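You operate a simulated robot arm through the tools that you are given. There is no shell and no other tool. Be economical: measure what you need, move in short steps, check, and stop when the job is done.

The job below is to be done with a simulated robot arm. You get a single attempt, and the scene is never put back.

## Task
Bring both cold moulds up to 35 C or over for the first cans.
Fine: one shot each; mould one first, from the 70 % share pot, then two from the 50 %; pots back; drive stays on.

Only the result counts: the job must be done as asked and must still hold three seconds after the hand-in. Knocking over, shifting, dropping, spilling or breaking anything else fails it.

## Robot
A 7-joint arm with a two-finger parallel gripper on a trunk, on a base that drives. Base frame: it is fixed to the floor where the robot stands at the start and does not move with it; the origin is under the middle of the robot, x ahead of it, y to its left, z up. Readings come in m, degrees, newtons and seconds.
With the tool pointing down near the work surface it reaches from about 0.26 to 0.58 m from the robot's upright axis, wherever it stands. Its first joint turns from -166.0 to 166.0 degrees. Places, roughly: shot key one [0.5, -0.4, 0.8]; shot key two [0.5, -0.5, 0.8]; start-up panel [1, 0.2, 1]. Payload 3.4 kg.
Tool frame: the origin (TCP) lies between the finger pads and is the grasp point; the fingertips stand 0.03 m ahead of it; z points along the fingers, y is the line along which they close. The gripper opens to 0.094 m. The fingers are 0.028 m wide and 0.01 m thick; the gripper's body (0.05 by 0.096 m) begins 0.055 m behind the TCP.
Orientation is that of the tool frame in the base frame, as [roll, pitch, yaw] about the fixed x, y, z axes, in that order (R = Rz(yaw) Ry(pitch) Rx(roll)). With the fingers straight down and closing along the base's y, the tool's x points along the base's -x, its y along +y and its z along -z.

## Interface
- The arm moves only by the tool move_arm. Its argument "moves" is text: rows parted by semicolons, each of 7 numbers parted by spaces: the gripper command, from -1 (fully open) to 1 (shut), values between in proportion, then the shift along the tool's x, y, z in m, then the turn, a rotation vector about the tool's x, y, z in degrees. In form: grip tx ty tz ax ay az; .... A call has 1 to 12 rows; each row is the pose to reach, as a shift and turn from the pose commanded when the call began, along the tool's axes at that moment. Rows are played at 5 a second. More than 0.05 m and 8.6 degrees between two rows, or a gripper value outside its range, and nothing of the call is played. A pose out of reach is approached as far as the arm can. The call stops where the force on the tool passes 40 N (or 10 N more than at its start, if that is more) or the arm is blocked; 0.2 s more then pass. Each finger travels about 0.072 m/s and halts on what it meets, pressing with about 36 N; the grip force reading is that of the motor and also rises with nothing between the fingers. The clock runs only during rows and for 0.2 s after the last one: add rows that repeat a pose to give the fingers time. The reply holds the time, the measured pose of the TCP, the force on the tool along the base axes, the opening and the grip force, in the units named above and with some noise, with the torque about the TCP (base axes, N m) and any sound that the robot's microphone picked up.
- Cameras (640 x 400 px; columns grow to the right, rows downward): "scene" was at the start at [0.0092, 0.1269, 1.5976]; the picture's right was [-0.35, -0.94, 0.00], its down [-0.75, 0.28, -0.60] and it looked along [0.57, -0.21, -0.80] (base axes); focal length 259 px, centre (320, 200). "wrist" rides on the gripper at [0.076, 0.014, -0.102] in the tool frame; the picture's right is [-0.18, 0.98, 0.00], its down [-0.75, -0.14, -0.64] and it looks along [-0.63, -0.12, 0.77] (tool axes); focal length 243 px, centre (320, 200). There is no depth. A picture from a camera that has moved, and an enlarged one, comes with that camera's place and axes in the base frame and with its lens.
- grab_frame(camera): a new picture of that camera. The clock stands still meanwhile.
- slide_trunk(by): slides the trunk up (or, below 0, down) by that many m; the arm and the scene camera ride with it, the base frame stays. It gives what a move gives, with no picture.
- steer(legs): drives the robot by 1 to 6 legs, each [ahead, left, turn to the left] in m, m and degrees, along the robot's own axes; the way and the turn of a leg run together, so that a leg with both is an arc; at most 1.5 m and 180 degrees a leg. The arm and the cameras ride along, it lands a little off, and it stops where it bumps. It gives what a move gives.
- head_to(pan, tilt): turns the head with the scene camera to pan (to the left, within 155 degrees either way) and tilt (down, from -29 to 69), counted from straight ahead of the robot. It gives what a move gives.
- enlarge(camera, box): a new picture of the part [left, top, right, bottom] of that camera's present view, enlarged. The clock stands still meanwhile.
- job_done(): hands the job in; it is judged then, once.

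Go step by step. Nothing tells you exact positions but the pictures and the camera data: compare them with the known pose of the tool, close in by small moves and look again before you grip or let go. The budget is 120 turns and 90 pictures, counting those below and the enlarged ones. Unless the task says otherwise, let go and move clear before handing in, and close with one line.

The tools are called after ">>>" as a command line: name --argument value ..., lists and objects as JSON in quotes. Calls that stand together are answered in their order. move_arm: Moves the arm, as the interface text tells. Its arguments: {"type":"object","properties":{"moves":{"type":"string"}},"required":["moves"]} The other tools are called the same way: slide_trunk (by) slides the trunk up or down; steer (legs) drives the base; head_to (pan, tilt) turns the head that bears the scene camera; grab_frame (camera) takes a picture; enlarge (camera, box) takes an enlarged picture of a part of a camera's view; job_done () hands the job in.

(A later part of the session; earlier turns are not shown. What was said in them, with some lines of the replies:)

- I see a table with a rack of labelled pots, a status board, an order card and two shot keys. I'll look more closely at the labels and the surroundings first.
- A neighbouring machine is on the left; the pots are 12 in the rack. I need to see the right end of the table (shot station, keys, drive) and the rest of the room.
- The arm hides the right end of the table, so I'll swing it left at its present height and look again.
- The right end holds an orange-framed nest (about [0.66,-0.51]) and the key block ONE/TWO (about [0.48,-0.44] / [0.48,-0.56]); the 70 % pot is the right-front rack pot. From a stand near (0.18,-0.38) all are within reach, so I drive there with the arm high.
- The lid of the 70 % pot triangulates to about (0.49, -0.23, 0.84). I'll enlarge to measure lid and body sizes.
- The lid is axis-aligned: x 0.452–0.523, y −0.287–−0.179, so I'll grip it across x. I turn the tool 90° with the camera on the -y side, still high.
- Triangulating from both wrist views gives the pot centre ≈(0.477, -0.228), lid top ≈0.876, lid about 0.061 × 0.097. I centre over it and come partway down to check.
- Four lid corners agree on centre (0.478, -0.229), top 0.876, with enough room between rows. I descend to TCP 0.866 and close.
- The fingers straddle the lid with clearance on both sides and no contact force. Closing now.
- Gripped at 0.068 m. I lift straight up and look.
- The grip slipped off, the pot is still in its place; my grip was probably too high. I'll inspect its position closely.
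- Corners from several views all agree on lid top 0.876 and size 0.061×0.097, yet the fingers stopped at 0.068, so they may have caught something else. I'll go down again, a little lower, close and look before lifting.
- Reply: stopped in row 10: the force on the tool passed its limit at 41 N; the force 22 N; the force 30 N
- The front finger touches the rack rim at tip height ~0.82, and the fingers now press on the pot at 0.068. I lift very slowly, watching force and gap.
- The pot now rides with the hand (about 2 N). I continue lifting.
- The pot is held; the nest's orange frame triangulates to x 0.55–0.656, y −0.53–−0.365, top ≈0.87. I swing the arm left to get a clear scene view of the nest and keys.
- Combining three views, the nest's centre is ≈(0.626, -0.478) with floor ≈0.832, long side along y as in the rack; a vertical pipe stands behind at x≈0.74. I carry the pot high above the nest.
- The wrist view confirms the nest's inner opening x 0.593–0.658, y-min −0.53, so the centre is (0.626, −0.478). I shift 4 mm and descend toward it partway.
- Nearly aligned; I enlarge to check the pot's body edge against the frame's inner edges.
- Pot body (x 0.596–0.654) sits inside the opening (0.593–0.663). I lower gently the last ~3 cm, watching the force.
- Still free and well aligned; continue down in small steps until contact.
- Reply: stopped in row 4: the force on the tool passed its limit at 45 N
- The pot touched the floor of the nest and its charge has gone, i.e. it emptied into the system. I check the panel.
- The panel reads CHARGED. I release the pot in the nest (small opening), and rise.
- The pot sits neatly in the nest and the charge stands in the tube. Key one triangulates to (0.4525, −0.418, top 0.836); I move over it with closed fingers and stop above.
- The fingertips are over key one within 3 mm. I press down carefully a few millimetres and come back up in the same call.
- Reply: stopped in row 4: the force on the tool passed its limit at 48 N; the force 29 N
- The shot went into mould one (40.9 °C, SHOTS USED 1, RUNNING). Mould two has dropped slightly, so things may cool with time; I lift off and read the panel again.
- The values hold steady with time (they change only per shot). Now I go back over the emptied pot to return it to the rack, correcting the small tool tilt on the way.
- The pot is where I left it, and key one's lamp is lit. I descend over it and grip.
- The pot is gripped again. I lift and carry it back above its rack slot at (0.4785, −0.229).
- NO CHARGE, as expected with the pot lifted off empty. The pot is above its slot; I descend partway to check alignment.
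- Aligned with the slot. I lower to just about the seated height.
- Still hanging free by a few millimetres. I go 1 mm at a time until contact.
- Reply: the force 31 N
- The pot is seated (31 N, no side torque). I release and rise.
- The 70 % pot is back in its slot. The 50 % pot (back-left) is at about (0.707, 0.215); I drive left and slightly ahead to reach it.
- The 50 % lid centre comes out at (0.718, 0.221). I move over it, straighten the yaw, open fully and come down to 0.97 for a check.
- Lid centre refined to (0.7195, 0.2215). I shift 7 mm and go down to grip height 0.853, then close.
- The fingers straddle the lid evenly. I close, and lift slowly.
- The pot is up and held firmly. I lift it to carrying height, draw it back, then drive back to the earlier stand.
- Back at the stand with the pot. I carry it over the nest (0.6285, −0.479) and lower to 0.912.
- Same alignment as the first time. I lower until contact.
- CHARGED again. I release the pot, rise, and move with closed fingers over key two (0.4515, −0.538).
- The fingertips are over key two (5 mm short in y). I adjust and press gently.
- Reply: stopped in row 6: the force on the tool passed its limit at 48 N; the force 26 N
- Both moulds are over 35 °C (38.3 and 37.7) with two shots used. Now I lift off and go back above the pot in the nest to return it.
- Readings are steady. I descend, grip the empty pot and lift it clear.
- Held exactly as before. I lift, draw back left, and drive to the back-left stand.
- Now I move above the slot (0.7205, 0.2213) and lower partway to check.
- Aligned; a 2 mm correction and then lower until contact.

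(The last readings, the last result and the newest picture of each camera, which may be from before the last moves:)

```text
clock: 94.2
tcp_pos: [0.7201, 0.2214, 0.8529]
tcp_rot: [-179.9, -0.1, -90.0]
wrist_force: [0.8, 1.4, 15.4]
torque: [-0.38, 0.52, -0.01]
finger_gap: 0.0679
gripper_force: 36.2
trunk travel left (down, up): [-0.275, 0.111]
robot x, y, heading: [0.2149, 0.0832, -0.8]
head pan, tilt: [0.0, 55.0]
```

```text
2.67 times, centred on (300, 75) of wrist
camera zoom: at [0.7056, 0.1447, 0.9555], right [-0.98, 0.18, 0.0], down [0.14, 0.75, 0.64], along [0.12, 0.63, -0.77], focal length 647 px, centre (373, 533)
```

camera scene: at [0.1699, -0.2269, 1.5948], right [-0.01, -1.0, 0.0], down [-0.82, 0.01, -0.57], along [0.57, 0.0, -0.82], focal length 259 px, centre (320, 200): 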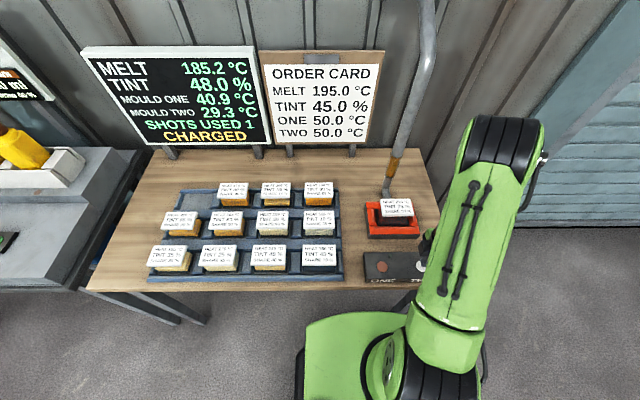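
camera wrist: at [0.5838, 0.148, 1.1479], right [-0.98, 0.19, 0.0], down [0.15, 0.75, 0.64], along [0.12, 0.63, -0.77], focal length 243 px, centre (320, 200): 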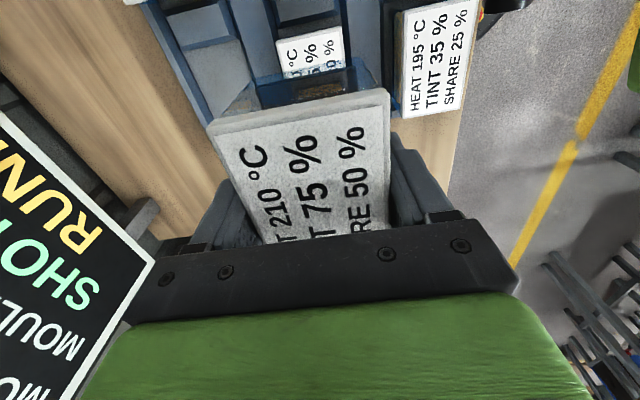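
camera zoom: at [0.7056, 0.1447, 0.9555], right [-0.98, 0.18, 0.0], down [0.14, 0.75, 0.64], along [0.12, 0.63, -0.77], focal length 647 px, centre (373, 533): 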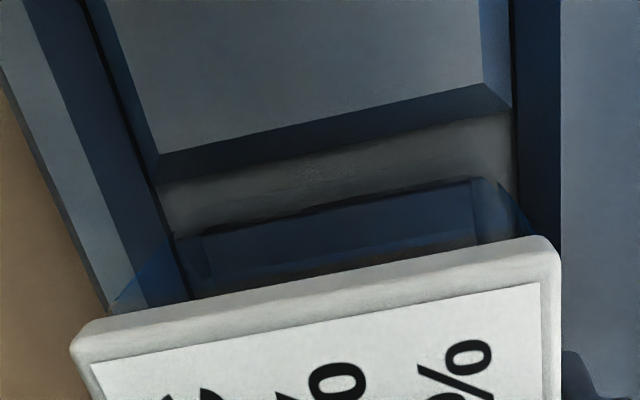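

Seated in the slot (15 N). I release, rise and look.

>>> move_arm --moves "1 0 0 -0.001 0 0 0; -0.8 0 0 -0.001 0 0 0; -0.8 0 0 -0.001 0 0 0; -0.8 0 0 -0.001 0 0 0; -0.8 0 0 -0.02 0 0 0; -0.8 0 0 -0.05 0 0 0; -0.8 0 0 -0.09 0 0 0; -0.8 0 0 -0.13 0 0 0; -0.8 0 0 -0.17 0 0 0; -0.8 0 0.04 -0.19 0 0 0; -0.8 0 0.08 -0.19 0 0 0; -0.8 0 0.12 -0.19 0 0 0"

>>> steer --legs '[[-0.2, 0, 0]]'

>>> grab_frame --camera "wrist"

>>> grab_frame --camera "scene"

```text
clock: 96.8
tcp_pos: [0.5989, 0.2218, 1.0411]
tcp_rot: [180.0, -0.2, -90.1]
wrist_force: [-0.3, 0.1, -0.3]
torque: [0.04, -0.01, 0.0]
finger_gap: 0.0846
gripper_force: 0.0
trunk travel left (down, up): [-0.275, 0.111]
robot x, y, heading: [0.2129, 0.0832, -0.6]
head pan, tilt: [0.0, 55.0]
```

```text
clock: 98.4
tcp_pos: [0.3991, 0.2253, 1.0423]
tcp_rot: [-179.9, -0.1, -90.2]
wrist_force: [-1.1, 0.2, 0.8]
torque: [0.03, -0.01, 0.0]
finger_gap: 0.0845
gripper_force: 0.1
trunk travel left (down, up): [-0.275, 0.111]
robot x, y, heading: [0.0106, 0.0876, -0.8]
head pan, tilt: [0.0, 55.0]
```

```text
15 pictures are left
camera wrist: at [0.385, 0.1482, 1.1437], right [-0.98, 0.19, 0.0], down [0.14, 0.76, 0.64], along [0.12, 0.63, -0.77], focal length 243 px, centre (320, 200)
```

wrist: 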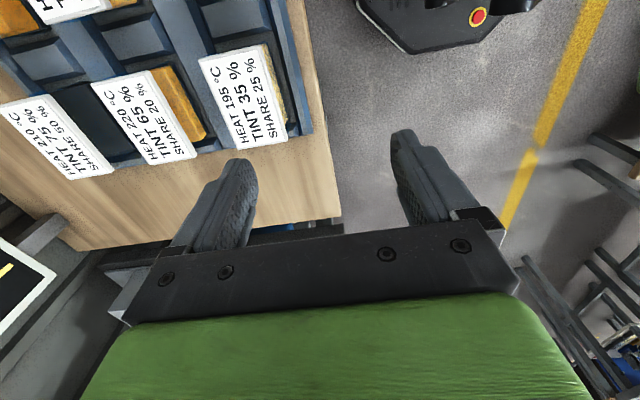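

```text
14 pictures are left
camera scene: at [0.0245, 0.2393, 1.5948], right [-0.01, -1.0, 0.0], down [-0.82, 0.01, -0.57], along [0.57, -0.01, -0.82], focal length 259 px, centre (320, 200)
```

scene: 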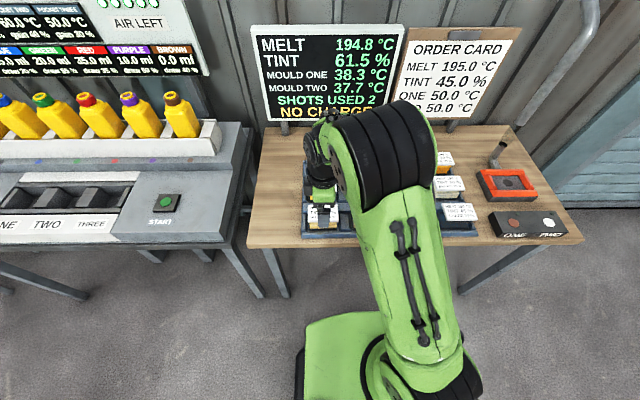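

Pots are all in the rack and the panel holds 38.3/37.7. I check closely the panel's last line, the keys and the rack before handing in.

>>> enlarge --camera "scene" --box '[240, 15, 410, 135]'

>>> enlarge --camera "scene" --box '[430, 120, 590, 260]'

>>> move_arm --moves "-0.8 0.04 0 0 0 0 0; -0.8 0.08 0 0 0 0 0; -0.8 0.12 0 0 0 0 0; -0.8 0.16 0 0 0 0 0; -0.8 0.2 0 0 0 0 0; -0.8 0.24 0 0 0 0 0; -0.8 0.28 0 0 0 0 0; -0.8 0.32 0 0 0 0 0; -0.8 0.36 0 0 0 0 0; -0.8 0.4 0 0 0 0 0"

>>> grab_frame --camera "scene"

```text
3.33 times, centred on (325, 75) of scene
camera zoom: at [0.0245, 0.2393, 1.5948], right [-0.01, -1.0, 0.0], down [-0.82, 0.01, -0.57], along [0.57, -0.01, -0.82], focal length 864 px, centre (303, 617)
```

zoom: 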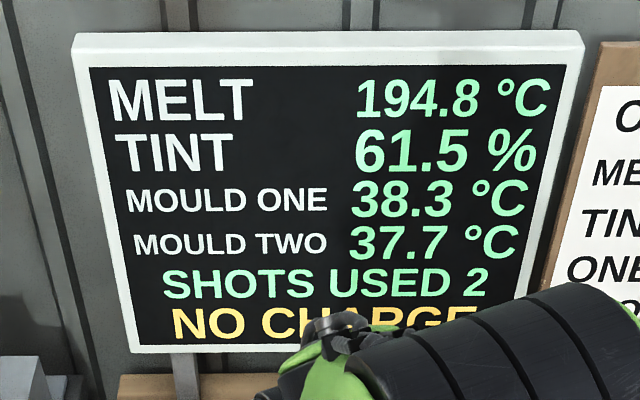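

```text
2.86 times, centred on (510, 190) of scene
camera zoom: at [0.0245, 0.2393, 1.5948], right [-0.01, -1.0, 0.0], down [-0.82, 0.01, -0.57], along [0.57, -0.01, -0.82], focal length 741 px, centre (-223, 229)
```

zoom: 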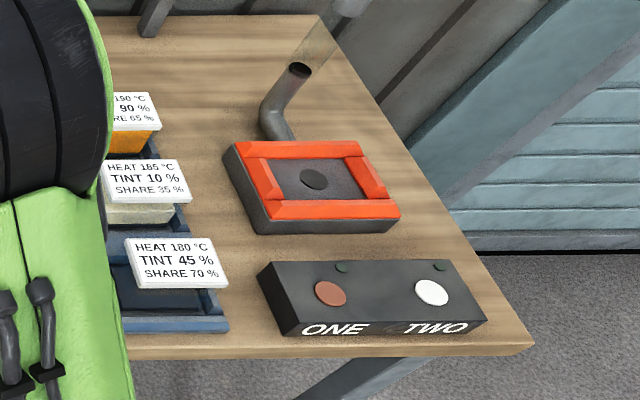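

```text
clock: 100.6
tcp_pos: [0.4, -0.1791, 1.0425]
tcp_rot: [179.9, -0.1, -90.0]
wrist_force: [0.4, 0.7, 0.2]
torque: [0.0, -0.02, 0.01]
finger_gap: 0.0849
gripper_force: 0.0
trunk travel left (down, up): [-0.275, 0.111]
robot x, y, heading: [0.0098, 0.0897, -0.6]
head pan, tilt: [0.0, 55.0]
```

```text
11 pictures are left
camera scene: at [0.0262, 0.2374, 1.595], right [-0.01, -1.0, 0.0], down [-0.82, 0.01, -0.57], along [0.57, -0.01, -0.82], focal length 259 px, centre (320, 200)
```

scene: 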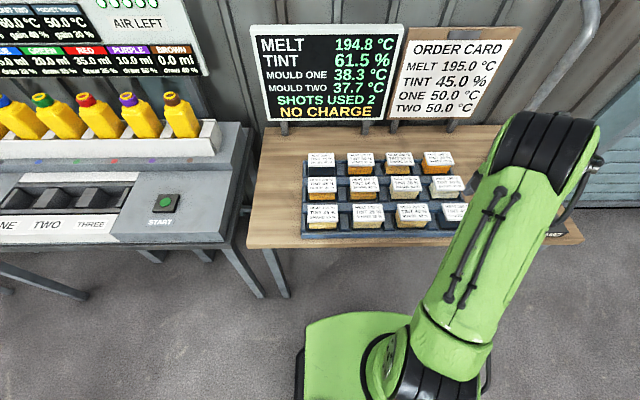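

Moulds one and two read 38.3 °C and 37.7 °C, two shots are used, both pots are back in their slots and the arm is clear. I found no separate drive switch and touched nothing but the two shot keys and the two pots, so I hand the job in.

>>> job_done

```text
The job is handed in.
```

Both moulds are over 35 °C: mould one is at 38.3 °C and mould two at 37.7 °C. Each got one shot, mould one first from the 70 % pot, then mould two from the 50 %. Both pots are back in the rack. I saw no drive switch or readout and pressed only the two shot keys, so I couldn't check that the drive is on.
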